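You operate a simulated robot arm through the tools that you are given. There is no shell and no other tool. Be economical: measure what you need, move in short steps, check, and stop when the job is done.

The job below is to be done with a simulated robot arm. You get a single attempt, and the scene is never put back.

TASK
Push the upper drawer farther from the cupboard shut. Then shut the drawer under the turntable. Then take the orange frame on the table top and put it away on the check bench. Then close the shims drawer. Then take the die ring on the table top and put it away on the workbench. Then put one of the foil balls from the coil table on the wide line steel bench. Do these in the order given.

It is judged by the outcome, as a careful person would: the job done as asked, and still so three seconds after it is handed in. It fails if anything else is knocked over, pushed out of place, dropped, spilled or broken.

THE ROBOT
A 7-joint arm with a two-finger gripper on a trunk, on a base that drives. Base frame: it is fixed to the floor where the robot stands at the start and does not move with it; the origin is under the middle of the robot, x ahead of it, y to its left, z up. Units: m, degrees, N and s.
With the tool pointing down near the work surface it reaches from about 0.1 to 0.7 m from the robot's upright axis, wherever it stands. Its first joint turns from -166.0 to 166.0 degrees. Places, roughly: check bench [0.4, 0.5, 0.8]; die ring [0.75, -3.5, 0.5]; drawer under the turntable [-1.4, 0, 0.7]; foil ball (6x5x4 cm) [6.3, -9.8, 0.6]; orange frame [0.5, -3.25, 0.5]; shims drawer [3.3, 0.8, 0.7]; upper drawer farther from the cupboard [0.5, 0.2, 0.7]; wide line steel bench [7, -4.6, 0.8]; workbench [3.1, 1.4, 0.8]. Payload 2.45 kg.
Tool frame: the origin (TCP) lies between the finger pads and is the grasp point; the fingertips stand 0.027 m ahead of it; z points along the fingers, y is the line along which they close. The gripper opens to 0.08 m. The gripper's body begins 0.054 m behind the TCP.
Orientation is that of the tool frame in the base frame, as a unit quaternion [w, x, y, z]. With the fingers straight down and closing along the base's y, the tool's x points along the base's -x, its y along +y and its z along -z.

THE INTERFACE
- The arm moves only by the tool play_rows. Its arguments are lists of equal length, an entry for each row: "fingers": the closure, from 0 (fully open) to 1 (shut); "slide": the shift along the tool's x, y, z in m, a list of three; "angular": the turn, a rotation vector about the tool's x, y, z in degrees, a list of three. In form: {"fingers": [fingers, ...], "slide": [[x, y, z], ...], "angular": [[rx, ry, rz], ...]}. A call has 1 to 20 rows; each row is the pose to reach, as a shift and turn from the pose commanded when the call began, along the tool's axes at that moment. Each row takes 0.2 s and may step no farther than 0.05 m and 8.6 degrees from the row before; otherwise, or with a gripper value out of range, the whole call is refused. A pose out of reach is approached as far as the arm can. The call stops where the force on the tool passes 40 N (or 10 N more than at its start, if that is more) or the arm is blocked; 0.2 s more then pass. Each finger travels about 0.153 m/s and halts on what it meets, pressing with about 26 N; the grip force reading is that of the motor and also rises with nothing between the fingers. The clock runs only during rows and for 0.2 s after the last one: add rows that repeat a pose to give the fingers time. It gives the time, the measured TCP pose, the force on the tool (base axes), the opening and the grip force at its end, in the units of the frame above (readings bear some noise), with the torque about the TCP (base axes, N m) and any sound that the robot's microphone picked up.
- Cameras (640 x 400 px; columns grow to the right, rows downward): "scene" is now at [-0.0099, 0.1086, 1.5924]; the picture's right is [-0.98, -0.21, 0.00], its down [-0.19, 0.91, -0.36] and it looks along [0.07, -0.35, -0.93] (base axes); focal length 214 px, centre (320, 200). "wrist" rides on the gripper at [0.063, 0.012, -0.079] in the tool frame; the picture's right is [-0.19, 0.98, 0.00], its down [-0.72, -0.14, -0.68] and it looks along [-0.67, -0.13, 0.73] (tool axes); focal length 226 px, centre (320, 200).
- camera(camera): a new picture of that camera. No time passes.
- move_column(by): slides the trunk up (or, below 0, down) by that many m; the arm and the scene camera ride with it, the base frame stays. It gives what a move gives, with no picture.
- drive_base(legs): drives the robot by 1 to 6 legs, each [ahead, turn to the left] in m and degrees, along the robot's own axes; the way and the turn of a leg run together, so that a leg with both is an arc; at most 1.5 m and 180 degrees a leg. The arm and the cameras ride along, it lands a little off, and it stops where it bumps. It gives what a move gives.
- pan_tilt(pan, tilt): turns the head with the scene camera to pan (to the left, within 120 degrees either way) and tilt (down, from -29 to 69), counted from straight ahead of the robot. It gives what a move gives.
- locate(camera, pixels): for up to 12 pixels [column, row] of the newest picture of that camera ("zoom" is the newest enlarged one), the place [x, y, z] in the base frame of the surface seen there, good to about 0.002 m, but the place of the scene camera against the robot may be out by one fixed shift of up to 0.025 m in any direction. No time passes.
- enlarge(camera, box): a new picture of the part [left, top, right, bottom] of that camera's present view, enlarged. No time passes.
- job_done(): hands the job in; it is judged then, once.

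Work in short steps. Measure before you move; look again where a grasp or a placing could have gone wrong, and mend it. You have 110 turns and 78 pictures in all, those below and enlarged ones among them. Open the gripper and draw the arm clear of the work before you hand the job in, unless the task says otherwise; then end with one line.

The tools are called after "Request:" by a JSON object that holds its "fn" and its "kwargs". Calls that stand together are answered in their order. play_rows: Moves the arm, as the interface text tells. Its arguments: {"type":"object","properties":{"fingers":{"type":"array"},"slide":{"type":"array"},"angular":{"type":"array"}},"required":["fingers","slide","angular"]} The other tools are called the same way: move_column (by) slides the trunk up or down; drive_base (legs) drives the base; pan_tilt (pan, tilt) turns the head that bears the scene camera; camera (camera) takes a picture; locate (camera, pixels) gives the place of the surface under pixels of a picture; enlarge (camera, box) takes an enlarged picture of a part of a camera's view; job_done () hands the job in.

At the start:

```text
time: 0.0
eef_pos: [0.4638, 0.3516, 1.0785]
ee_rot: [0.0, 0.0, 1.0, 0.0]
force: [-0.1, 0.7, 0.3]
torque: [0.0, 0.02, 0.01]
gripper_width: 0.0801
grasp_force: 0.1
trunk travel left (down, up): [-0.25, 0.29]
robot x, y, heading: [-0.0072, -0.0025, -0.0]
head pan, tilt: [-78.1, 68.8]
```

scene: 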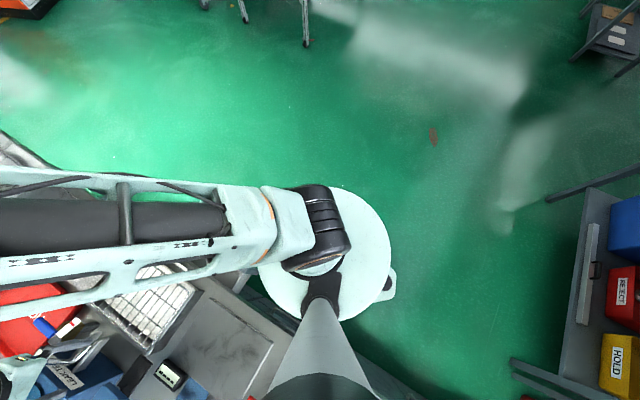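
wrist: 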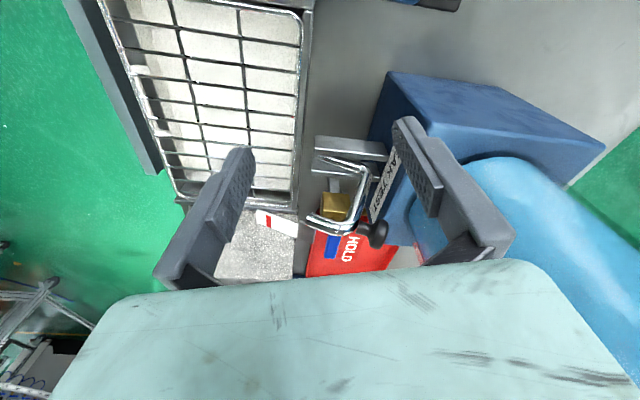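

The scene camera looks down to the right; I turn the head toward the front to see the check bench and its drawers.

Request:
{"fn": "pan_tilt", "kwargs": {"pan": 30, "tilt": 50}}

Request:
{"fn": "camera", "kwargs": {"camera": "scene"}}

```text
time: 1.9
eef_pos: [0.4641, 0.3522, 1.0787]
ee_rot: [0.0, 0.0, 1.0, 0.0]
force: [0.5, -0.1, 0.7]
torque: [0.0, 0.01, -0.06]
gripper_width: 0.08
grasp_force: 0.0
trunk travel left (down, up): [-0.25, 0.29]
robot x, y, heading: [0.0026, -0.0022, -0.1]
head pan, tilt: [30.0, 50.0]
```

```text
75 pictures are left
```

scene: 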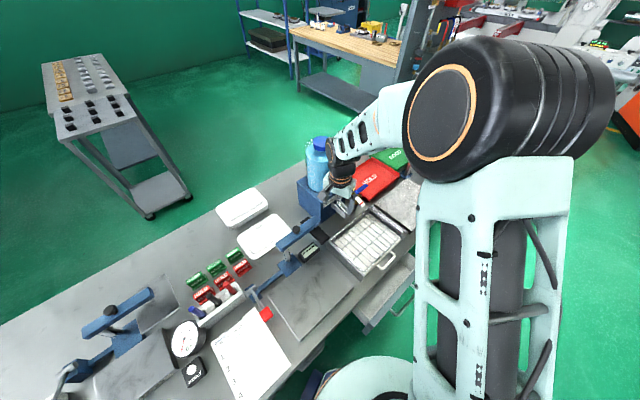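

An open drawer appears at (390,290); I enlarge there and measure its points.

Request:
{"fn": "enlarge", "kwargs": {"camera": "scene", "box": [240, 200, 440, 400]}}

Request:
{"fn": "locate", "kwargs": {"camera": "scene", "pixels": [[385, 285], [405, 308], [367, 325], [412, 288], [310, 358], [262, 382], [330, 310], [240, 370], [392, 262], [370, 265]]}}

Request:
{"fn": "pan_tilt", "kwargs": {"pan": 100, "tilt": 45}}

Request:
{"fn": "camera", "kwargs": {"camera": "scene"}}

```text
2.00 times, centred on (340, 300) of scene
```

zoom: 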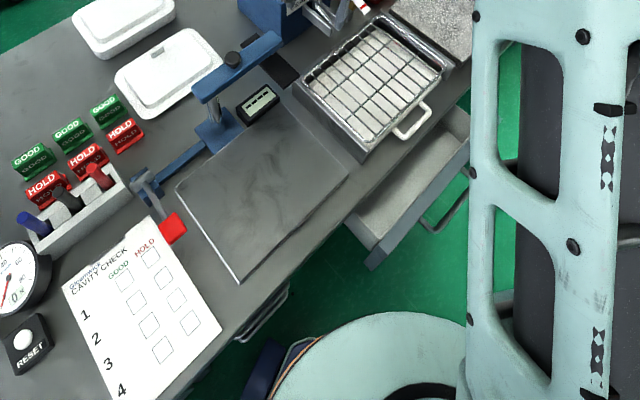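

```text
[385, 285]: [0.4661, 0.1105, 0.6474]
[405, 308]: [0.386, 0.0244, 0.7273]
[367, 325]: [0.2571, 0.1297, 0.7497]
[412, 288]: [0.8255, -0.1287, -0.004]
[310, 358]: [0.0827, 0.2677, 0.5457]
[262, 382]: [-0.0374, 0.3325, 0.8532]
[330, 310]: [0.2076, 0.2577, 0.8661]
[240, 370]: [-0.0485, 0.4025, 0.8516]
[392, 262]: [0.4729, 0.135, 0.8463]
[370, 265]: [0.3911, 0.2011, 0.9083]
```

```text
time: 3.3
eef_pos: [0.4642, 0.3524, 1.0785]
ee_rot: [0.0, 0.001, 1.0, 0.0]
force: [0.7, -0.3, 0.0]
torque: [0.04, 0.0, 0.02]
gripper_width: 0.0799
grasp_force: 0.0
trunk travel left (down, up): [-0.25, 0.29]
robot x, y, heading: [-0.0026, -0.0, -0.1]
head pan, tilt: [100.0, 45.0]
```

```text
73 pictures are left
```

scene: 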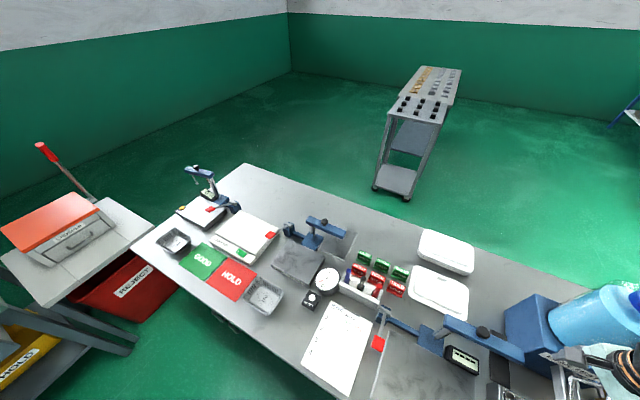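

The bench seems rotated about -20° with the open drawer around x 0.26–0.5. I raise the trunk, then turn and back off to see the drawers from the front.

Request:
{"fn": "move_column", "kwargs": {"by": 0.2}}

Request:
{"fn": "drive_base", "kwargs": {"legs": [[0, -90], [0.8, 0]]}}

Request:
{"fn": "pan_tilt", "kwargs": {"pan": 110, "tilt": 10}}

Request:
{"fn": "camera", "kwargs": {"camera": "scene"}}

```text
time: 5.4
eef_pos: [0.465, 0.3516, 1.279]
ee_rot: [0.0, 0.0, 1.0, 0.0]
force: [0.5, 0.6, -0.1]
torque: [0.0, 0.0, -0.02]
gripper_width: 0.0798
grasp_force: 0.0
trunk travel left (down, up): [-0.45, 0.09]
robot x, y, heading: [0.003, 0.0035, 0.1]
head pan, tilt: [100.0, 45.0]
```

```text
time: 7.5
eef_pos: [0.572, 0.1153, 1.278]
ee_rot: [-0.001, 0.221, 0.975, 0.001]
force: [-1.2, 0.1, -0.2]
torque: [0.05, 0.01, 0.0]
gripper_width: 0.0801
grasp_force: 0.1
trunk travel left (down, up): [-0.45, 0.09]
robot x, y, heading: [0.0039, 0.0021, -24.4]
head pan, tilt: [100.0, 45.0]
stopped in leg 1: the robot was blocked; the commanded pose is now the measured one
```

```text
time: 8.6
eef_pos: [0.5725, 0.1166, 1.2784]
ee_rot: [0.0, 0.222, 0.975, 0.0]
force: [-0.1, -0.1, -0.3]
torque: [0.0, 0.0, -0.02]
gripper_width: 0.08
grasp_force: 0.0
trunk travel left (down, up): [-0.45, 0.09]
robot x, y, heading: [0.0019, -0.0004, -24.6]
head pan, tilt: [110.0, 10.0]
```

```text
72 pictures are left
```

scene: 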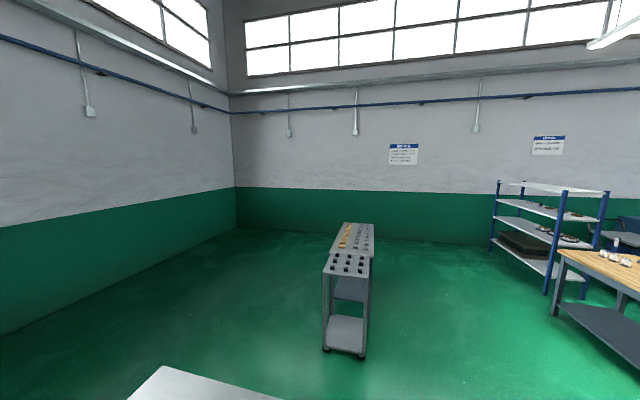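

The turn was blocked at -24°, probably the base's rear corner against the bench; I look down on both sides.

Request:
{"fn": "pan_tilt", "kwargs": {"pan": 115, "tilt": 69}}

Request:
{"fn": "camera", "kwargs": {"camera": "scene"}}

Request:
{"fn": "pan_tilt", "kwargs": {"pan": -60, "tilt": 60}}

Request:
{"fn": "camera", "kwargs": {"camera": "scene"}}

```text
time: 9.8
eef_pos: [0.5723, 0.1163, 1.2782]
ee_rot: [0.0, 0.222, 0.975, 0.001]
force: [0.4, 0.6, -0.1]
torque: [0.0, 0.04, -0.03]
gripper_width: 0.08
grasp_force: 0.1
trunk travel left (down, up): [-0.45, 0.09]
robot x, y, heading: [0.0019, -0.0044, -24.8]
head pan, tilt: [115.0, 68.8]
```

```text
71 pictures are left
```

scene: 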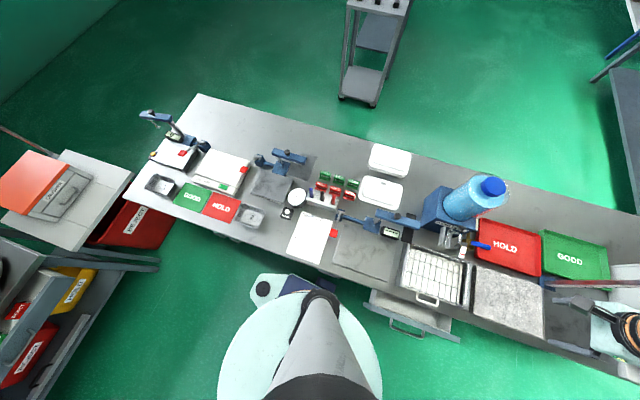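

```text
time: 12.5
eef_pos: [0.5718, 0.1163, 1.2798]
ee_rot: [0.0, 0.222, 0.975, 0.001]
force: [0.1, -0.1, 0.3]
torque: [-0.01, 0.01, -0.02]
gripper_width: 0.0801
grasp_force: 0.0
trunk travel left (down, up): [-0.45, 0.09]
robot x, y, heading: [-0.0018, -0.0018, -24.5]
head pan, tilt: [-60.0, 60.0]
```

```text
70 pictures are left
```

scene: 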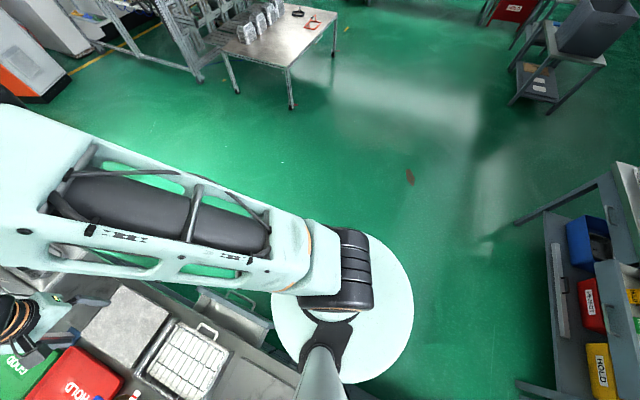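

The rear corner is against the bench. I turn back to heading 0 and back off along -x, where the bench front recedes, then turn right away from it.

Request:
{"fn": "drive_base", "kwargs": {"legs": [[0, 24.5], [-0.4, 0], [0, -90], [0.7, 0]]}}

Request:
{"fn": "pan_tilt", "kwargs": {"pan": -60, "tilt": 30}}

Request:
{"fn": "camera", "kwargs": {"camera": "scene"}}

```text
time: 18.6
eef_pos: [0.1711, -0.1289, 1.2784]
ee_rot: [-0.001, 0.416, 0.91, 0.004]
force: [-0.2, -2.1, -0.4]
torque: [0.1, 0.0, -0.01]
gripper_width: 0.0798
grasp_force: 0.1
trunk travel left (down, up): [-0.45, 0.09]
robot x, y, heading: [-0.3992, -0.0018, -44.0]
head pan, tilt: [-60.0, 60.0]
stopped in leg 3: the robot was blocked; the commanded pose is now the measured one
```

```text
time: 19.6
eef_pos: [0.1725, -0.1229, 1.2791]
ee_rot: [-0.001, 0.414, 0.91, 0.002]
force: [-0.4, 0.6, -0.1]
torque: [-0.03, 0.0, 0.02]
gripper_width: 0.0802
grasp_force: 0.0
trunk travel left (down, up): [-0.45, 0.09]
robot x, y, heading: [-0.3968, -0.0033, -43.8]
head pan, tilt: [-60.0, 30.0]
```

```text
69 pictures are left
```

scene: 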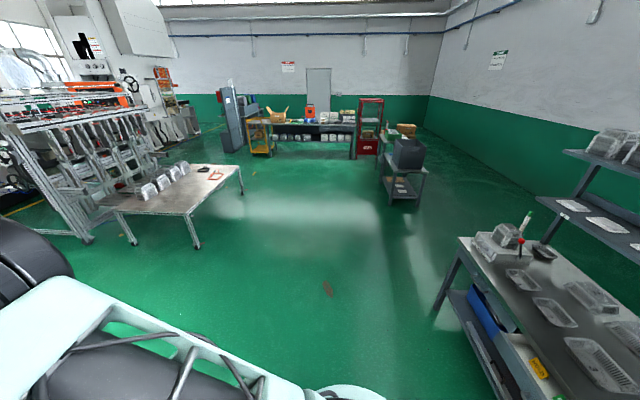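

Heading -44° now and the way ahead is clear floor, so I drive straight off and then turn to face the check bench.

Request:
{"fn": "drive_base", "kwargs": {"legs": [[0.9, 0]]}}

Request:
{"fn": "pan_tilt", "kwargs": {"pan": 115, "tilt": 35}}

Request:
{"fn": "camera", "kwargs": {"camera": "scene"}}

```text
time: 24.2
eef_pos: [0.8097, -0.7368, 1.2785]
ee_rot: [-0.002, 0.413, 0.911, 0.003]
force: [0.7, 0.6, -0.7]
torque: [0.02, 0.04, 0.01]
gripper_width: 0.08
grasp_force: 0.0
trunk travel left (down, up): [-0.45, 0.09]
robot x, y, heading: [0.2413, -0.6164, -43.9]
head pan, tilt: [-60.0, 30.0]
```

```text
time: 26.9
eef_pos: [0.8102, -0.7364, 1.2781]
ee_rot: [-0.001, 0.413, 0.911, 0.002]
force: [-0.2, 0.7, -0.1]
torque: [0.0, 0.02, 0.0]
gripper_width: 0.08
grasp_force: 0.0
trunk travel left (down, up): [-0.45, 0.09]
robot x, y, heading: [0.2393, -0.6136, -43.9]
head pan, tilt: [115.0, 35.0]
```

```text
68 pictures are left
```

scene: 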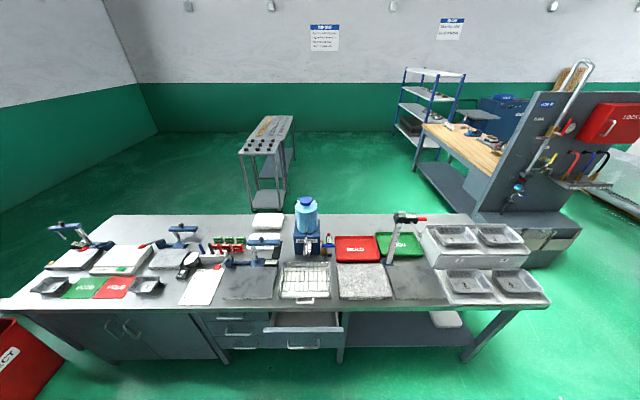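

The cupboard is at left (120,340) and the farther upper drawer at (305,322) stands open. I measure its front, handle and the bench edge.

Request:
{"fn": "enlarge", "kwargs": {"camera": "scene", "box": [190, 280, 390, 380]}}

Request:
{"fn": "locate", "kwargs": {"camera": "scene", "pixels": [[267, 329], [341, 329], [301, 331], [290, 330], [325, 330], [305, 320], [235, 309], [500, 306], [303, 347], [240, 330], [300, 339]]}}

```text
3.20 times, centred on (290, 330) of scene
```

zoom: 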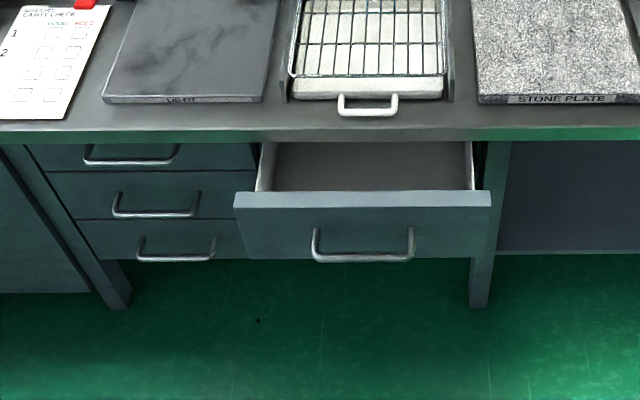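

```text
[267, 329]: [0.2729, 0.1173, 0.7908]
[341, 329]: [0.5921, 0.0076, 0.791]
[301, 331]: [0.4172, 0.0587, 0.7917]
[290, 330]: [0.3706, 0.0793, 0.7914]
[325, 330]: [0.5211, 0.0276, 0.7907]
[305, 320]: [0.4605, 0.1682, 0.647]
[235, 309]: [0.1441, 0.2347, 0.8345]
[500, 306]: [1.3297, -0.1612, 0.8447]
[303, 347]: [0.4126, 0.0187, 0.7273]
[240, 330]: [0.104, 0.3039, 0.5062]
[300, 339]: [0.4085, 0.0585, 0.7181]
```

Drawer front runs at -19°, push direction heading 71°, panel top z 0.79 with front plane about 0.07 m out of the bench edge. I turn to heading 71° and lower the trunk a bit.

Request:
{"fn": "drive_base", "kwargs": {"legs": [[0, 114.9]]}}

Request:
{"fn": "move_column", "kwargs": {"by": -0.3}}

Request:
{"fn": "play_rows", "kwargs": {"fingers": [1, 1, 1, 1, 1, 1, 1, 1, 1, 1, 1, 1], "slide": [[0.01, -0.03, 0], [0.02, -0.06, 0], [0.03, -0.09, 0], [0.04, -0.12, 0.0], [0.05, -0.15, 0.0], [0.06, -0.18, 0.02], [0.07, -0.21, 0.04], [0.08, -0.24, 0.06], [0.08, -0.26, 0.08], [0.08, -0.28, 0.1], [0.08, -0.3, 0.12], [0.08, -0.3, 0.12]], "angular": [[0, -8, 0], [0, -16, 0], [0, -24, 0], [0, -32, 0], [0, -40, 0], [0, -48, 0], [0, -56, 0], [0, -64, 0], [0, -72, 0], [0, -80, 0], [0, -88, 0], [0, -90, 0]]}}

```text
time: 32.2
eef_pos: [0.0976, -0.054, 1.2793]
ee_rot: [-0.003, -0.551, 0.834, 0.001]
force: [0.6, 0.5, 0.2]
torque: [0.03, 0.02, 0.0]
gripper_width: 0.0799
grasp_force: 0.0
trunk travel left (down, up): [-0.45, 0.09]
robot x, y, heading: [0.2386, -0.6185, 71.6]
head pan, tilt: [115.0, 35.0]
```

```text
time: 35.2
eef_pos: [0.0964, -0.0544, 0.9786]
ee_rot: [-0.003, -0.551, 0.835, 0.0]
force: [-0.3, -0.5, -0.3]
torque: [-0.02, 0.0, 0.0]
gripper_width: 0.0802
grasp_force: 0.0
trunk travel left (down, up): [-0.15, 0.39]
robot x, y, heading: [0.2421, -0.6181, 71.7]
head pan, tilt: [115.0, 35.0]
```

```text
time: 36.8
eef_pos: [0.2205, -0.1408, 0.9997]
ee_rot: [0.287, -0.429, 0.79, 0.33]
force: [-0.3, 1.1, -0.3]
torque: [-0.03, 0.02, 0.01]
gripper_width: 0.0
grasp_force: 26.6
out of reach, approached as far as the arm can: row 6, 7
trunk travel left (down, up): [-0.15, 0.39]
robot x, y, heading: [0.2403, -0.6215, 72.1]
head pan, tilt: [115.0, 35.0]
stopped in row 7: the arm was blocked; the commanded pose is now the measured one
```

The arm ran out of wrist range at about 48° pitch. A lower trunk and a longer reach should ease it: I lower the trunk and continue the pitch while moving forward.

Request:
{"fn": "move_column", "kwargs": {"by": -0.15}}

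Request:
{"fn": "play_rows", "kwargs": {"fingers": [1, 1, 1, 1, 1, 1], "slide": [[-0.02, -0.02, 0.02], [-0.04, -0.04, 0.04], [-0.06, -0.06, 0.06], [-0.08, -0.08, 0.08], [-0.09, -0.1, 0.1], [-0.09, -0.12, 0.1]], "angular": [[0, 0, 0], [0, -8, 0], [0, -16, 0], [0, -24, 0], [0, -32, 0], [0, -40, 0]]}}

Request:
{"fn": "pan_tilt", "kwargs": {"pan": 0, "tilt": 50}}

Request:
{"fn": "camera", "kwargs": {"camera": "scene"}}

```text
time: 38.5
eef_pos: [0.2205, -0.1413, 0.8492]
ee_rot: [0.289, -0.429, 0.79, 0.329]
force: [0.5, -0.3, -0.3]
torque: [-0.01, 0.02, 0.01]
gripper_width: 0.0001
grasp_force: 26.0
trunk travel left (down, up): [0.0, 0.54]
robot x, y, heading: [0.2354, -0.6163, 72.0]
head pan, tilt: [115.0, 35.0]
```

```text
time: 39.9
eef_pos: [0.3807, -0.0673, 0.8182]
ee_rot: [0.539, -0.295, 0.641, 0.46]
force: [0.5, 0.5, 0.4]
torque: [0.02, 0.02, -0.02]
gripper_width: 0.0002
grasp_force: 26.5
trunk travel left (down, up): [0.0, 0.54]
robot x, y, heading: [0.2439, -0.6158, 71.8]
head pan, tilt: [115.0, 35.0]
```

```text
time: 41.9
eef_pos: [0.3803, -0.068, 0.8194]
ee_rot: [0.539, -0.294, 0.643, 0.458]
force: [0.5, 0.7, -0.1]
torque: [-0.02, 0.02, -0.02]
gripper_width: 0.0001
grasp_force: 25.6
trunk travel left (down, up): [0.0, 0.54]
robot x, y, heading: [0.2428, -0.6194, 71.8]
head pan, tilt: [0.0, 50.0]
```

```text
66 pictures are left
```

scene: 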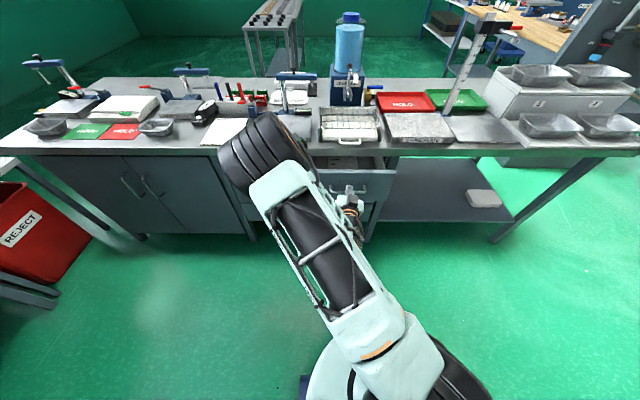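

Tool is horizontal now at TCP z 0.82, aimed at the drawer. I check the elbow height against the bench, then lower 5 cm and straighten the yaw.

Request:
{"fn": "locate", "kwargs": {"camera": "scene", "pixels": [[265, 140], [240, 160], [300, 180], [285, 125], [350, 192], [380, 170], [340, 168]]}}

Request:
{"fn": "play_rows", "kwargs": {"fingers": [1, 1], "slide": [[0.03, 0, 0], [0.053, 0, 0]], "angular": [[-3, 0, 0], [-6, 0, 0]]}}

```text
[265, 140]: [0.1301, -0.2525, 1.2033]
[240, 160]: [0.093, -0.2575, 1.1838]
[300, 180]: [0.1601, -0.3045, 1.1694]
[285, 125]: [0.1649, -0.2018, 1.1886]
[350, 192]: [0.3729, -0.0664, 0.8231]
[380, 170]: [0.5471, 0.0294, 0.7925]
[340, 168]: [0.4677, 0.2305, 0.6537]
```

```text
time: 42.5
eef_pos: [0.3669, -0.0611, 0.7692]
ee_rot: [0.523, -0.322, 0.617, 0.492]
force: [0.0, -0.1, 0.5]
torque: [-0.01, -0.03, 0.01]
gripper_width: 0.0
grasp_force: 26.2
trunk travel left (down, up): [0.0, 0.54]
robot x, y, heading: [0.2357, -0.6153, 71.9]
head pan, tilt: [0.0, 50.0]
```

The elbow is at z 1.2 well back from the bench. I drive 0.1 m forward (tips just short of the panel), then push with the arm.

Request:
{"fn": "drive_base", "kwargs": {"legs": [[0.08, 0]]}}

Request:
{"fn": "play_rows", "kwargs": {"fingers": [1, 1, 1, 1, 1, 1, 1, 1], "slide": [[0, 0, 0.02], [0, 0, 0.04], [0, 0, 0.06], [0, 0, 0.08], [0, 0, 0.1], [0, 0, 0.12], [0, 0, 0.14], [0, 0, 0.16]], "angular": [[0, 0, 0], [0, 0, 0], [0, 0, 0], [0, 0, 0], [0, 0, 0], [0, 0, 0], [0, 0, 0], [0, 0, 0]]}}

Request:
{"fn": "enlarge", "kwargs": {"camera": "scene", "box": [250, 130, 450, 255]}}

```text
time: 43.5
eef_pos: [0.3905, 0.0171, 0.7687]
ee_rot: [0.523, -0.322, 0.617, 0.492]
force: [-0.4, 0.9, -0.4]
torque: [0.03, 0.03, 0.01]
gripper_width: 0.0
grasp_force: 26.5
trunk travel left (down, up): [0.0, 0.54]
robot x, y, heading: [0.2637, -0.5401, 71.9]
head pan, tilt: [0.0, 50.0]
```

```text
time: 45.2
eef_pos: [0.4375, 0.153, 0.7733]
ee_rot: [0.523, -0.323, 0.617, 0.491]
force: [-3.1, -9.6, 3.0]
torque: [0.02, 0.01, 0.05]
gripper_width: 0.0058
grasp_force: 30.1
trunk travel left (down, up): [0.0, 0.54]
robot x, y, heading: [0.2658, -0.5449, 71.6]
head pan, tilt: [0.0, 50.0]
stopped in row 8: the force on the tool passed its limit at 52 N (the readings are from after the stop); the commanded pose is now the measured one
```

```text
3.20 times, centred on (350, 192) of scene
```

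zoom: 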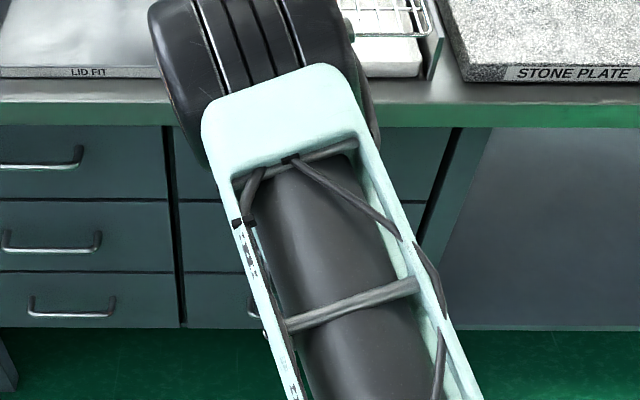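

Force stopped the push with the tips at n≈0.314; the front now looks flush. I draw back and check.

Request:
{"fn": "play_rows", "kwargs": {"fingers": [1, 1, 1, 1], "slide": [[0, 0, -0.04], [0, 0, -0.08], [0, 0, -0.12], [0, 0, -0.14]], "angular": [[0, 0, 0], [0, 0, 0], [0, 0, 0], [0, 0, 0]]}}

Request:
{"fn": "drive_base", "kwargs": {"legs": [[-0.3, 0]]}}

Request:
{"fn": "enlarge", "kwargs": {"camera": "scene", "box": [220, 80, 480, 240]}}

```text
time: 46.2
eef_pos: [0.3934, 0.0223, 0.7686]
ee_rot: [0.524, -0.323, 0.617, 0.491]
force: [-0.2, 0.0, 0.3]
torque: [0.01, -0.03, -0.07]
gripper_width: 0.0002
grasp_force: 30.2
trunk travel left (down, up): [0.0, 0.54]
robot x, y, heading: [0.2654, -0.5417, 71.9]
head pan, tilt: [0.0, 50.0]
```

```text
time: 48.3
eef_pos: [0.2966, -0.267, 0.7685]
ee_rot: [0.522, -0.324, 0.617, 0.492]
force: [-0.4, -0.3, -0.3]
torque: [0.0, 0.0, 0.03]
gripper_width: 0.0
grasp_force: 29.9
trunk travel left (down, up): [0.0, 0.54]
robot x, y, heading: [0.1721, -0.8302, 72.1]
head pan, tilt: [0.0, 50.0]
```

```text
2.46 times, centred on (350, 160) of scene
```

zoom: 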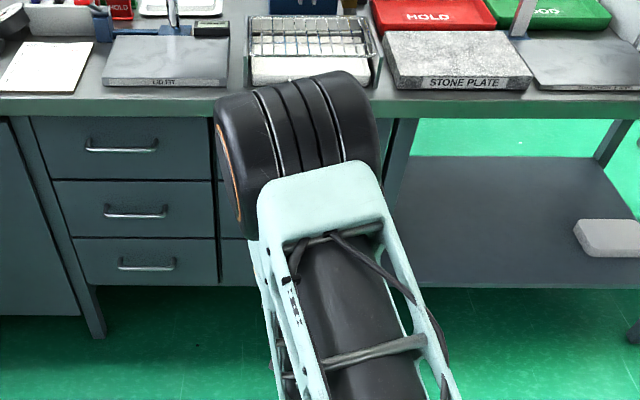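

The arm hides the drawer; I turn left and look back at it, and on to the turntable side.

Request:
{"fn": "drive_base", "kwargs": {"legs": [[0, 45]]}}

Request:
{"fn": "pan_tilt", "kwargs": {"pan": -45, "tilt": 45}}

Request:
{"fn": "enlarge", "kwargs": {"camera": "scene", "box": [220, 80, 480, 240]}}

Request:
{"fn": "pan_tilt", "kwargs": {"pan": 40, "tilt": 30}}

Request:
{"fn": "camera", "kwargs": {"camera": "scene"}}

```text
time: 50.8
eef_pos: [-0.139, -0.3418, 0.7684]
ee_rot: [0.295, -0.534, 0.447, 0.654]
force: [0.5, 0.5, -0.7]
torque: [-0.05, 0.0, -0.02]
gripper_width: 0.0
grasp_force: 30.2
trunk travel left (down, up): [0.0, 0.54]
robot x, y, heading: [0.1717, -0.8285, 117.2]
head pan, tilt: [0.0, 50.0]
```

```text
time: 51.9
eef_pos: [-0.139, -0.3416, 0.7683]
ee_rot: [0.295, -0.535, 0.447, 0.654]
force: [-0.3, 0.2, 0.3]
torque: [0.02, 0.02, -0.01]
gripper_width: 0.0
grasp_force: 29.8
trunk travel left (down, up): [0.0, 0.54]
robot x, y, heading: [0.1704, -0.8305, 116.8]
head pan, tilt: [-45.0, 45.0]
```

```text
2.46 times, centred on (350, 160) of scene
```

zoom: 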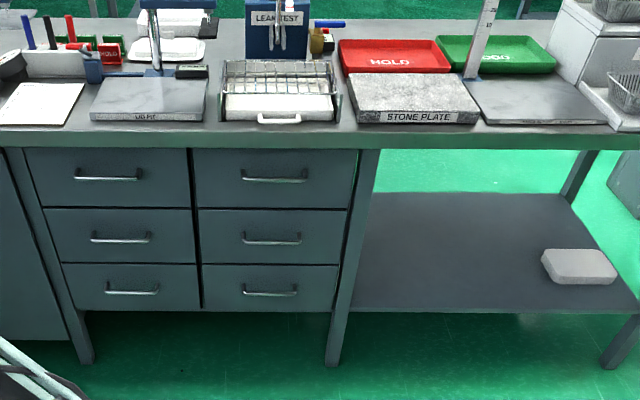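

```text
time: 53.5
eef_pos: [-0.1382, -0.3419, 0.7676]
ee_rot: [0.295, -0.535, 0.446, 0.654]
force: [-0.4, 0.4, 0.3]
torque: [-0.01, -0.01, -0.01]
gripper_width: 0.0001
grasp_force: 29.6
trunk travel left (down, up): [0.0, 0.54]
robot x, y, heading: [0.1742, -0.8296, 117.3]
head pan, tilt: [40.0, 30.0]
```

```text
62 pictures are left
```

scene: 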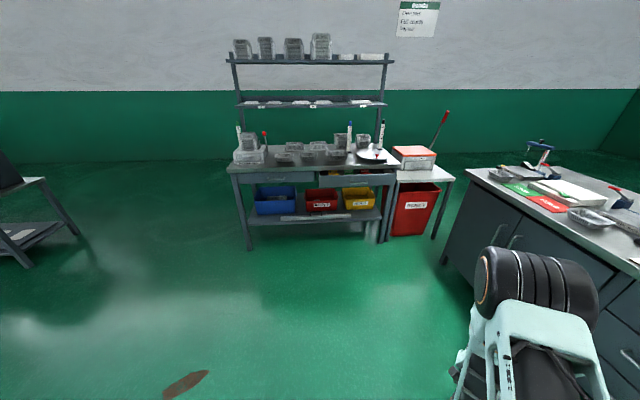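

Upper right drawer is flush with its neighbours. On the other bench the turntable is at (371,156), with the drawer beneath at (357,180); I enlarge and measure.

Request:
{"fn": "enlarge", "kwargs": {"camera": "scene", "box": [220, 130, 420, 255]}}

Request:
{"fn": "locate", "kwargs": {"camera": "scene", "pixels": [[240, 177], [310, 177], [325, 180], [390, 178], [357, 180], [357, 176], [230, 168], [398, 162], [380, 242], [371, 155]]}}

```text
3.20 times, centred on (320, 192) of scene
```

zoom: 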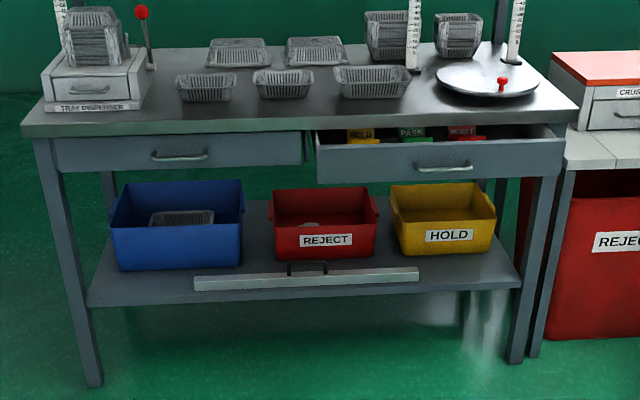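

```text
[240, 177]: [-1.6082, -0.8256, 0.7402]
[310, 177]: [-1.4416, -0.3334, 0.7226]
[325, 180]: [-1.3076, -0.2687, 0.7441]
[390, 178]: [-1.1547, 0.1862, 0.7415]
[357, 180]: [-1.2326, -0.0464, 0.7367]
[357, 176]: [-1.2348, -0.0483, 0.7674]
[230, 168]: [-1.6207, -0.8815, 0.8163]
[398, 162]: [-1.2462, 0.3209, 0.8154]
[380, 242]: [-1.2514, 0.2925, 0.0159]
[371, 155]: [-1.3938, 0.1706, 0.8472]
```

Front panel must move about 0.11 m inward along heading 161.5°, centre (-1.23,-0.04), push height about 0.748 above the handle. I drive there in two legs and check.

Request:
{"fn": "drive_base", "kwargs": {"legs": [[0, 7.8], [0.597, 0], [0, 36.5], [0.38, 0]]}}

Request:
{"fn": "pan_tilt", "kwargs": {"pan": 0, "tilt": 45}}

Request:
{"fn": "camera", "kwargs": {"camera": "scene"}}

```text
time: 61.4
eef_pos: [-1.1098, -0.0894, 0.7687]
ee_rot: [0.019, -0.665, 0.206, 0.717]
force: [-0.3, 0.1, 0.2]
torque: [0.05, -0.04, 0.01]
gripper_width: 0.0001
grasp_force: 30.0
trunk travel left (down, up): [0.0, 0.54]
robot x, y, heading: [-0.5469, -0.2146, 162.8]
head pan, tilt: [40.0, 30.0]
```

```text
time: 62.5
eef_pos: [-1.1103, -0.0906, 0.7683]
ee_rot: [0.019, -0.666, 0.206, 0.717]
force: [0.2, 0.4, 0.1]
torque: [0.01, 0.02, 0.0]
gripper_width: 0.0001
grasp_force: 29.6
trunk travel left (down, up): [0.0, 0.54]
robot x, y, heading: [-0.5444, -0.2128, 162.3]
head pan, tilt: [0.0, 45.0]
```

```text
60 pictures are left
```

scene: 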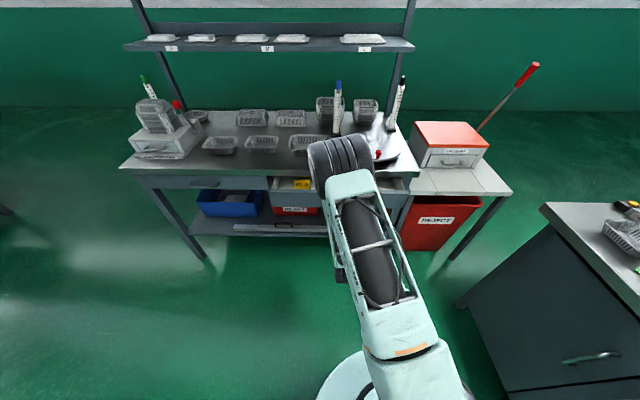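

Aligned laterally to 1 cm; the gap to the panel is about 0.10 m. I drive 0.08 m, lower 2 cm and push.

Request:
{"fn": "drive_base", "kwargs": {"legs": [[0.07, 0]]}}

Request:
{"fn": "play_rows", "kwargs": {"fingers": [1, 1, 1, 1, 1, 1, 1, 1, 1], "slide": [[0.02, 0, 0], [0.02, 0, 0.02], [0.02, 0, 0.04], [0.02, 0, 0.06], [0.02, 0, 0.08], [0.02, 0, 0.1], [0.02, 0, 0.12], [0.02, 0, 0.14], [0.02, 0, 0.16]], "angular": [[0, 0, 0], [0, 0, 0], [0, 0, 0], [0, 0, 0], [0, 0, 0], [0, 0, 0], [0, 0, 0], [0, 0, 0], [0, 0, 0]]}}

```text
time: 63.5
eef_pos: [-1.1764, -0.0696, 0.768]
ee_rot: [0.019, -0.666, 0.206, 0.717]
force: [-0.5, -0.3, 0.4]
torque: [0.01, 0.0, -0.03]
gripper_width: 0.0
grasp_force: 30.0
trunk travel left (down, up): [0.0, 0.54]
robot x, y, heading: [-0.6135, -0.1873, 162.4]
head pan, tilt: [0.0, 45.0]
```

```text
time: 65.4
eef_pos: [-1.3161, -0.0274, 0.7541]
ee_rot: [0.019, -0.665, 0.205, 0.718]
force: [17.0, -3.7, 8.5]
torque: [0.04, -0.13, -0.05]
gripper_width: 0.0061
grasp_force: 29.9
trunk travel left (down, up): [0.0, 0.54]
robot x, y, heading: [-0.6126, -0.194, 162.7]
head pan, tilt: [0.0, 45.0]
stopped in row 9: the force on the tool passed its limit at 69 N (the readings are from after the stop); the commanded pose is now the measured one
```

The push ended at n' 1.266, matching the neighbour's closed front. I withdraw, back off, and verify.

Request:
{"fn": "play_rows", "kwargs": {"fingers": [1, 1, 1], "slide": [[0, 0, -0.05], [0, 0, -0.1], [0, 0, -0.14]], "angular": [[0, 0, 0], [0, 0, 0], [0, 0, 0]]}}

Request:
{"fn": "drive_base", "kwargs": {"legs": [[-0.4, 0], [0, 60]]}}

Request:
{"fn": "pan_tilt", "kwargs": {"pan": -60, "tilt": 30}}

Request:
{"fn": "enlarge", "kwargs": {"camera": "scene", "box": [220, 120, 460, 270]}}

Request:
{"fn": "pan_tilt", "kwargs": {"pan": 60, "tilt": 20}}

Request:
{"fn": "camera", "kwargs": {"camera": "scene"}}

```text
time: 66.2
eef_pos: [-1.2031, -0.0671, 0.7541]
ee_rot: [0.019, -0.661, 0.203, 0.722]
force: [-1.2, 1.2, 12.1]
torque: [0.06, -0.21, 0.03]
gripper_width: 0.0
grasp_force: 29.9
trunk travel left (down, up): [0.0, 0.54]
robot x, y, heading: [-0.6119, -0.1909, 162.6]
head pan, tilt: [0.0, 45.0]
stopped in row 3: the force on the tool passed its limit at 44 N (the readings are from after the stop); the commanded pose is now the measured one
```

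```text
time: 71.3
eef_pos: [-0.6447, -0.7533, 0.7529]
ee_rot: [0.34, 0.677, 0.15, -0.635]
force: [-0.8, 0.3, 0.4]
torque: [0.01, 0.02, 0.01]
gripper_width: 0.0001
grasp_force: 29.7
trunk travel left (down, up): [0.0, 0.54]
robot x, y, heading: [-0.2369, -0.3073, -137.9]
head pan, tilt: [0.0, 45.0]
```

```text
time: 72.7
eef_pos: [-0.6446, -0.7526, 0.752]
ee_rot: [0.339, 0.678, 0.15, -0.635]
force: [-0.5, 0.3, 0.2]
torque: [-0.07, 0.0, 0.03]
gripper_width: 0.0001
grasp_force: 29.8
trunk travel left (down, up): [0.0, 0.54]
robot x, y, heading: [-0.2357, -0.3074, -137.9]
head pan, tilt: [-60.0, 30.0]
```

```text
2.67 times, centred on (340, 195) of scene
```

zoom: 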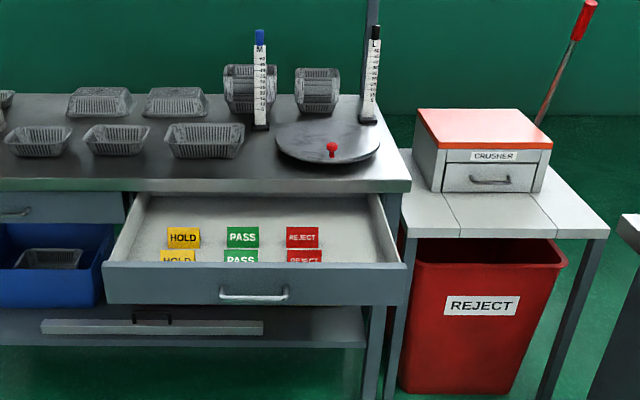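

```text
time: 74.7
eef_pos: [-0.6449, -0.7515, 0.7508]
ee_rot: [0.34, 0.678, 0.15, -0.635]
force: [-0.8, -0.8, 1.0]
torque: [0.01, -0.01, 0.02]
gripper_width: 0.0
grasp_force: 30.0
trunk travel left (down, up): [0.0, 0.54]
robot x, y, heading: [-0.2394, -0.3092, -137.8]
head pan, tilt: [60.0, 20.0]
```

```text
58 pictures are left
```

scene: 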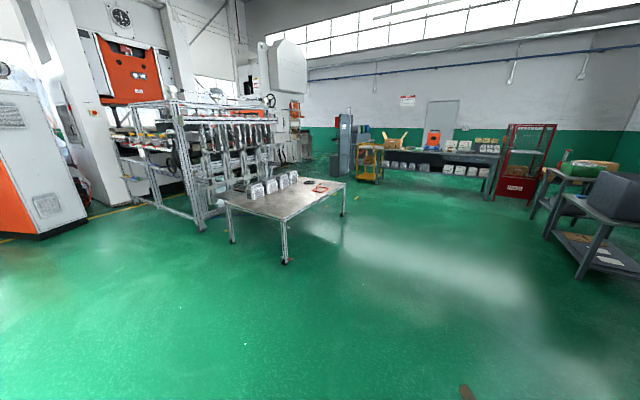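

The drawer was dragged open again on withdrawal (a snag on the handle). I measure its panel and handle closely before trying again.

Request:
{"fn": "pan_tilt", "kwargs": {"pan": -60, "tilt": 30}}

Request:
{"fn": "enlarge", "kwargs": {"camera": "scene", "box": [250, 200, 390, 287]}}

Request:
{"fn": "locate", "kwargs": {"camera": "zoom", "pixels": [[300, 195], [300, 205], [300, 228], [300, 252], [250, 245], [350, 245], [300, 262], [100, 220], [500, 225], [305, 291], [180, 208], [450, 210]]}}

```text
time: 76.7
eef_pos: [-0.6456, -0.7521, 0.7521]
ee_rot: [0.339, 0.678, 0.149, -0.635]
force: [-0.7, 0.0, 1.0]
torque: [0.01, -0.01, 0.0]
gripper_width: 0.0001
grasp_force: 29.7
trunk travel left (down, up): [0.0, 0.54]
robot x, y, heading: [-0.2373, -0.31, -137.9]
head pan, tilt: [-60.0, 30.0]
```

```text
4.57 times, centred on (320, 244) of scene
```

zoom: 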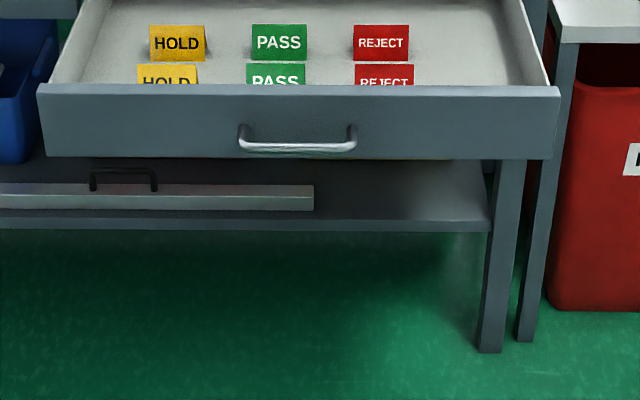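

```text
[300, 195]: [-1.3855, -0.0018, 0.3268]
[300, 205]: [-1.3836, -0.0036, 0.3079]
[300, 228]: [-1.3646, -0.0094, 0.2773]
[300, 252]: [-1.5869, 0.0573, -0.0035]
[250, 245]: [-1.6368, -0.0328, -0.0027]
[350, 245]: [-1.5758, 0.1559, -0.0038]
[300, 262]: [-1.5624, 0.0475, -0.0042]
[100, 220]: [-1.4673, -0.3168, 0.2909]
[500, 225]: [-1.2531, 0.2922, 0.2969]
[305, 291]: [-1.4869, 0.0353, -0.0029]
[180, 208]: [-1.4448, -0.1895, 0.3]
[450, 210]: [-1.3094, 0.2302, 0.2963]
```

Request:
{"fn": "locate", "kwargs": {"camera": "zoom", "pixels": [[300, 88], [300, 100], [300, 120], [300, 147], [245, 140], [352, 140], [300, 156], [60, 120], [545, 120], [300, 135], [300, 80], [300, 30]]}}

```text
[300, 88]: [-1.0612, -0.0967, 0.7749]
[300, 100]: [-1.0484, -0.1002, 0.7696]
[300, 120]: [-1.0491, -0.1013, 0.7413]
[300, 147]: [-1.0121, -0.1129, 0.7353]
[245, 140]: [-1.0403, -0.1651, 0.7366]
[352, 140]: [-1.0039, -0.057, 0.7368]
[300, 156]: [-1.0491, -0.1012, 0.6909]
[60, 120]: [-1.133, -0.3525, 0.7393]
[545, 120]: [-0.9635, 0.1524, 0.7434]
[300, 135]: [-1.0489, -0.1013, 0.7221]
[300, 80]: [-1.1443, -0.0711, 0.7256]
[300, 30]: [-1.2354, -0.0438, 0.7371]
```

Drawer front is at n'=0.96 (0.30 m open) with panel z 0.69–0.775 and the handle bar top at 0.738, so my fingers rode on the handle. This time I push 0.10 m to the side of the handle. First turn back and shift the tool right and down.

Request:
{"fn": "drive_base", "kwargs": {"legs": [[0, -60.6]]}}

Request:
{"fn": "play_rows", "kwargs": {"fingers": [1, 1, 1], "slide": [[0.008, -0.035, 0], [0.016, -0.07, 0], [0.018, -0.1, 0]], "angular": [[0, 0, 0], [0, 0, 0], [0, 0, 0]]}}

Request:
{"fn": "drive_base", "kwargs": {"legs": [[0.16, 0]]}}

Request:
{"fn": "pan_tilt", "kwargs": {"pan": 0, "tilt": 45}}

Request:
{"fn": "enlarge", "kwargs": {"camera": "scene", "box": [220, 120, 460, 270]}}

```text
time: 79.8
eef_pos: [-0.8282, -0.1786, 0.7532]
ee_rot: [0.023, -0.662, 0.207, 0.72]
force: [-0.2, -0.4, 0.3]
torque: [-0.02, 0.01, -0.02]
gripper_width: 0.0
grasp_force: 30.2
trunk travel left (down, up): [0.0, 0.54]
robot x, y, heading: [-0.2373, -0.3073, 162.2]
head pan, tilt: [-60.0, 30.0]
```

```text
time: 80.6
eef_pos: [-0.7963, -0.092, 0.7084]
ee_rot: [0.021, -0.662, 0.208, 0.72]
force: [-0.7, 0.2, 0.5]
torque: [-0.02, 0.02, -0.03]
gripper_width: 0.0001
grasp_force: 30.5
trunk travel left (down, up): [0.0, 0.54]
robot x, y, heading: [-0.2418, -0.3078, 162.0]
head pan, tilt: [-60.0, 30.0]
```

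```text
time: 82.0
eef_pos: [-0.9504, -0.0418, 0.7075]
ee_rot: [0.024, -0.662, 0.209, 0.72]
force: [-0.7, 0.3, 0.7]
torque: [0.01, -0.01, 0.04]
gripper_width: 0.0
grasp_force: 29.9
trunk travel left (down, up): [0.0, 0.54]
robot x, y, heading: [-0.3974, -0.2576, 162.1]
head pan, tilt: [-60.0, 30.0]
```

```text
time: 83.3
eef_pos: [-0.9508, -0.0422, 0.7079]
ee_rot: [0.022, -0.662, 0.208, 0.72]
force: [0.8, 0.5, 0.6]
torque: [-0.02, 0.03, 0.01]
gripper_width: 0.0001
grasp_force: 29.6
trunk travel left (down, up): [0.0, 0.54]
robot x, y, heading: [-0.3913, -0.2558, 161.8]
head pan, tilt: [0.0, 45.0]
```

```text
2.67 times, centred on (340, 195) of scene
```

zoom: 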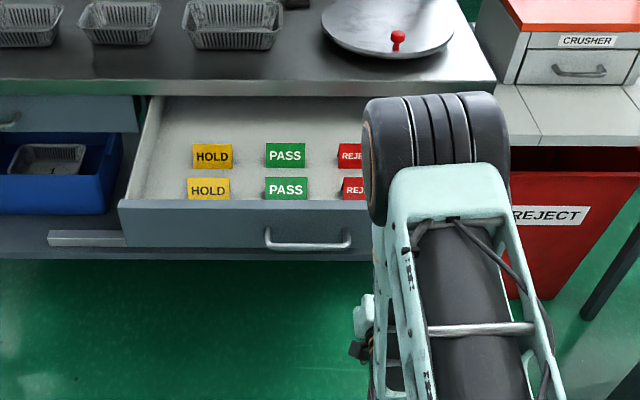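

The tool is rolled ~15°, so the side-slide also dropped it to z 0.708. I bring it up to ~0.735 and 2 cm further right, touch the panel, then push by driving.

Request:
{"fn": "play_rows", "kwargs": {"fingers": [1, 1, 1, 1], "slide": [[-0.031, -0.012, 0], [-0.031, -0.012, 0.01], [-0.031, -0.012, 0.025], [-0.031, -0.012, 0.04]], "angular": [[0, 0, 0], [0, 0, 0], [0, 0, 0], [0, 0, 0]]}}

Request:
{"fn": "drive_base", "kwargs": {"legs": [[0.22, 0]]}}

Request:
{"fn": "enlarge", "kwargs": {"camera": "scene", "box": [220, 120, 460, 270]}}

```text
time: 84.3
eef_pos: [-0.981, -0.0122, 0.7356]
ee_rot: [0.023, -0.662, 0.208, 0.72]
force: [0.0, 0.2, 1.3]
torque: [-0.04, 0.0, 0.03]
gripper_width: 0.0
grasp_force: 29.5
trunk travel left (down, up): [0.0, 0.54]
robot x, y, heading: [-0.3924, -0.2565, 161.8]
head pan, tilt: [0.0, 45.0]
```

```text
time: 86.0
eef_pos: [-1.1889, 0.0558, 0.7353]
ee_rot: [0.022, -0.662, 0.208, 0.72]
force: [-0.8, -0.1, 0.5]
torque: [0.0, -0.01, 0.04]
gripper_width: 0.0
grasp_force: 30.1
trunk travel left (down, up): [0.0, 0.54]
robot x, y, heading: [-0.6001, -0.1928, 162.0]
head pan, tilt: [0.0, 45.0]
```

```text
2.67 times, centred on (340, 195) of scene
```

zoom: 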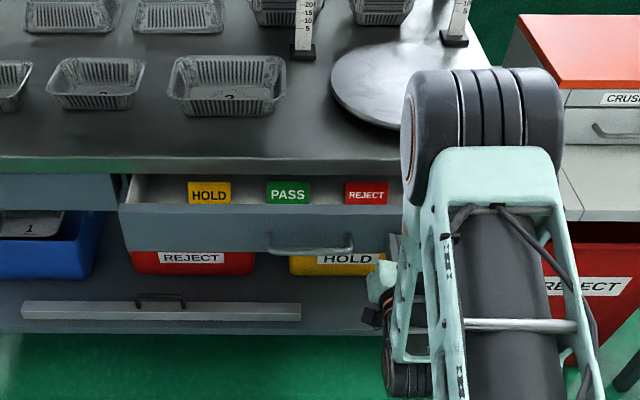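

The drawer is moving in; about 0.09 m remains. I finish with the arm in small steps.

Request:
{"fn": "play_rows", "kwargs": {"fingers": [1, 1, 1, 1, 1, 1, 1, 1, 1], "slide": [[0, 0, 0.02], [0, 0, 0.04], [0, 0, 0.06], [0, 0, 0.07], [0, 0, 0.08], [0, 0, 0.088], [0, 0, 0.096], [0, 0, 0.104], [0, 0, 0.112]], "angular": [[0, 0, 0], [0, 0, 0], [0, 0, 0], [0, 0, 0], [0, 0, 0], [0, 0, 0], [0, 0, 0], [0, 0, 0], [0, 0, 0]]}}

Request:
{"fn": "play_rows", "kwargs": {"fingers": [1, 1, 1, 1], "slide": [[0, 0, -0.02], [0, 0, -0.05], [0, 0, -0.08], [0, 0, -0.11]], "angular": [[0, 0, 0], [0, 0, 0], [0, 0, 0], [0, 0, 0]]}}

Request:
{"fn": "enlarge", "kwargs": {"camera": "scene", "box": [220, 120, 460, 270]}}

```text
time: 87.7
eef_pos: [-1.2776, 0.0869, 0.7394]
ee_rot: [0.023, -0.663, 0.207, 0.719]
force: [23.5, -9.2, 12.9]
torque: [-0.06, 0.02, 0.04]
gripper_width: 0.0059
grasp_force: 30.1
trunk travel left (down, up): [0.0, 0.54]
robot x, y, heading: [-0.5953, -0.1907, 162.1]
head pan, tilt: [0.0, 45.0]
stopped in row 8: the force on the tool passed its limit at 54 N (the readings are from after the stop); the commanded pose is now the measured one
```

```text
time: 88.7
eef_pos: [-1.1772, 0.0509, 0.7333]
ee_rot: [0.024, -0.664, 0.208, 0.718]
force: [-0.4, 0.5, -1.5]
torque: [0.02, 0.02, 0.01]
gripper_width: 0.0
grasp_force: 29.7
trunk travel left (down, up): [0.0, 0.54]
robot x, y, heading: [-0.5952, -0.1922, 162.0]
head pan, tilt: [0.0, 45.0]
```

```text
2.67 times, centred on (340, 195) of scene
```

zoom: 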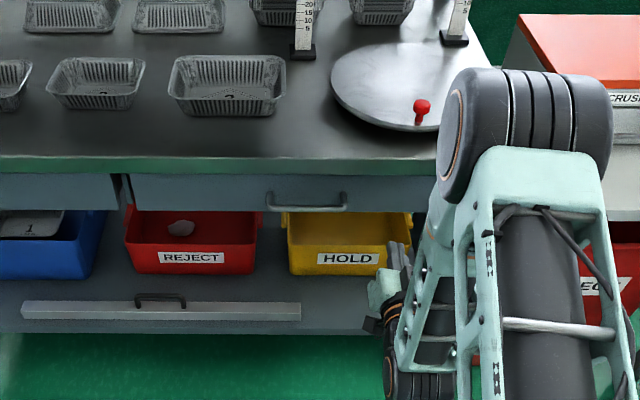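

Both drawers are shut. Now I back off, turn toward the low table at (0.5,-3.25) and drive closer.

Request:
{"fn": "drive_base", "kwargs": {"legs": [[-0.35, 0], [0, 122], [1.1, 0], [0.9, 0]]}}

Request:
{"fn": "play_rows", "kwargs": {"fingers": [0.5, 0, 0, 0, 0, 0, 0, 0, 0, 0, 0, 0], "slide": [[-0.03, 0, 0], [-0.06, 0, -0.01], [-0.09, 0, -0.02], [-0.11, 0, -0.03], [-0.13, 0, -0.04], [-0.15, 0, -0.05], [-0.15, 0, -0.06], [-0.15, 0, -0.06], [-0.15, 0, -0.06], [-0.15, 0, -0.06], [-0.15, 0, -0.06], [-0.15, 0, -0.06]], "angular": [[0, 8, 0], [0, 16, 0], [0, 24, 0], [0, 32, 0], [0, 40, 0], [0, 48, 0], [0, 56, 0], [0, 64, 0], [0, 72, 0], [0, 80, 0], [0, 88, 0], [0, 90, 0]]}}

Request:
{"fn": "pan_tilt", "kwargs": {"pan": 20, "tilt": 40}}

Request:
{"fn": "camera", "kwargs": {"camera": "scene"}}

```text
time: 105.8
eef_pos: [0.3242, -2.8614, 0.733]
ee_rot: [0.617, 0.505, 0.479, -0.368]
force: [0.2, 0.6, -0.6]
torque: [0.0, -0.01, -0.02]
gripper_width: 0.0
grasp_force: 29.8
trunk travel left (down, up): [0.0, 0.54]
robot x, y, heading: [0.2228, -2.2446, -75.9]
head pan, tilt: [0.0, 45.0]
```

```text
time: 108.3
eef_pos: [0.2709, -2.8077, 0.8738]
ee_rot: [0.096, 0.617, 0.775, 0.096]
force: [0.2, 0.8, -0.2]
torque: [-0.01, 0.02, 0.02]
gripper_width: 0.08
grasp_force: 0.1
trunk travel left (down, up): [0.0, 0.54]
robot x, y, heading: [0.2216, -2.2401, -76.0]
head pan, tilt: [0.0, 45.0]
```

```text
time: 109.2
eef_pos: [0.2713, -2.8095, 0.8745]
ee_rot: [0.098, 0.616, 0.775, 0.096]
force: [-0.1, 0.0, 0.2]
torque: [0.02, -0.01, -0.02]
gripper_width: 0.0797
grasp_force: 0.0
trunk travel left (down, up): [0.0, 0.54]
robot x, y, heading: [0.2224, -2.2413, -76.1]
head pan, tilt: [20.0, 40.0]
```

```text
53 pictures are left
```

scene: 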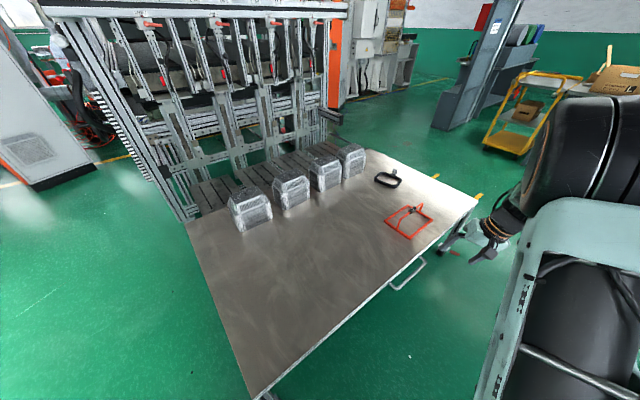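

The frame is at (410,220) and the ring at (388,180), which seems dark. I enlarge and measure both.

Request:
{"fn": "enlarge", "kwargs": {"camera": "scene", "box": [350, 150, 470, 250]}}

Request:
{"fn": "locate", "kwargs": {"camera": "scene", "pixels": [[387, 222], [412, 238], [432, 221], [408, 206], [413, 212], [388, 187], [396, 172], [376, 179], [399, 182], [475, 199], [430, 250], [372, 150]]}}

```text
4.00 times, centred on (410, 200) of scene
```

zoom: 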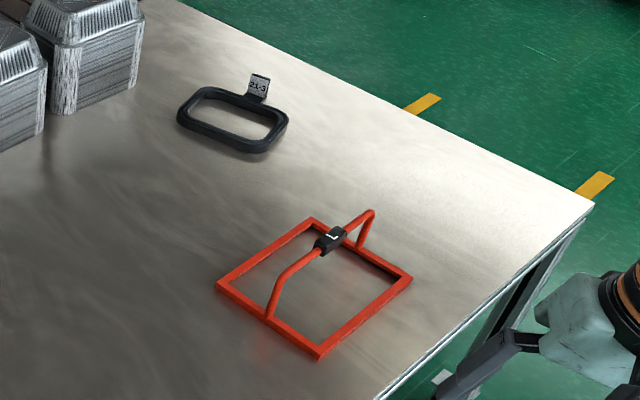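

```text
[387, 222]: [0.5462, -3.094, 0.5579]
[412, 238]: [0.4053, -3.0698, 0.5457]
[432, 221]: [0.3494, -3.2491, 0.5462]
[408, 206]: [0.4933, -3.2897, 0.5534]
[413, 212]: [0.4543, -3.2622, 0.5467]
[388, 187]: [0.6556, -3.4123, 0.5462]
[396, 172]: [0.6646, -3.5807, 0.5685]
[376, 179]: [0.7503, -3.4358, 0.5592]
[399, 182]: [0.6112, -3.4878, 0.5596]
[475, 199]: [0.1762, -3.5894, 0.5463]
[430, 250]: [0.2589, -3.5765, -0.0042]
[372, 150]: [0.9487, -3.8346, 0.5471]
```

The frame carries an arched handle with a black grip; I measure points on the handle and the ring's rim.

Request:
{"fn": "locate", "kwargs": {"camera": "zoom", "pixels": [[330, 238], [371, 212], [290, 270], [271, 314], [361, 246], [400, 280], [316, 353], [222, 287], [313, 222], [190, 105], [240, 140], [258, 100]]}}

Request:
{"fn": "locate", "kwargs": {"camera": "scene", "pixels": [[250, 394], [345, 310], [400, 265], [450, 222], [395, 290], [424, 260]]}}

```text
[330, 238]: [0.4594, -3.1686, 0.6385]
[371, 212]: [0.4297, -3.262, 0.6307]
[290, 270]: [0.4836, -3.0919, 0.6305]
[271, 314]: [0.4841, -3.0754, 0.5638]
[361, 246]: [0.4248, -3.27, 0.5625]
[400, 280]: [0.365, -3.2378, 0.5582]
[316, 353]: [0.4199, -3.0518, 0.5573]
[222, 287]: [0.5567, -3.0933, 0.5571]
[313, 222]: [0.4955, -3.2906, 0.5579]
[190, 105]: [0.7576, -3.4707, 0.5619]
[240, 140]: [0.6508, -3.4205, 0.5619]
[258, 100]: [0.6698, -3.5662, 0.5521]
```

```text
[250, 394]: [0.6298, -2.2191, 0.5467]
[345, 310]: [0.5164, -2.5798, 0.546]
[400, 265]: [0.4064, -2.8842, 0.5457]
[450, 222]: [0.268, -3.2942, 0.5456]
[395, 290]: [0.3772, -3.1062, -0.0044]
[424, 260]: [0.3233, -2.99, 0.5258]
```

Table top z 0.546; grip at (0.459,-3.169,0.638), bar running parallel to the table edge. I drive round to stand at about (-0.05,-2.91) facing the table (heading -18.6°).

Request:
{"fn": "drive_base", "kwargs": {"legs": [[0, -36], [0.72, 0], [0, 93.4]]}}

Request:
{"fn": "play_rows", "kwargs": {"fingers": [0, 0, 0, 0, 0, 0, 0, 0, 0, 0, 0, 0], "slide": [[0, 0, 0], [0, 0, 0], [0, 0, 0], [0, 0, 0], [0, 0, 0], [0, 0, 0], [0, 0, 0], [0, 0, 0], [0, 0, 0], [0, 0, 0], [0, 0, 0], [0, 0, 0]], "angular": [[8, 0, 0], [15.6, 0, 0], [15.6, 0, 0], [15.6, 0, 0], [15.6, 0, 0], [15.6, 0, 0], [15.6, 0, 0], [15.6, 0, 0], [15.6, 0, 0], [15.6, 0, 0], [15.6, 0, 0], [15.6, 0, 0]]}}

```text
time: 118.9
eef_pos: [0.4508, -3.1743, 0.875]
ee_rot: [0.04, 0.177, 0.975, 0.131]
force: [-0.3, 0.5, -0.7]
torque: [-0.03, 0.0, 0.03]
gripper_width: 0.0801
grasp_force: 0.1
trunk travel left (down, up): [0.0, 0.54]
robot x, y, heading: [-0.0468, -2.9029, -19.7]
head pan, tilt: [20.0, 40.0]
```

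```text
time: 121.5
eef_pos: [0.4516, -3.1766, 0.874]
ee_rot: [0.017, 0.181, 0.983, -0.003]
force: [0.4, -0.5, 0.1]
torque: [0.0, 0.01, -0.03]
gripper_width: 0.08
grasp_force: 0.1
trunk travel left (down, up): [0.0, 0.54]
robot x, y, heading: [-0.0454, -2.9022, -19.6]
head pan, tilt: [20.0, 40.0]
```

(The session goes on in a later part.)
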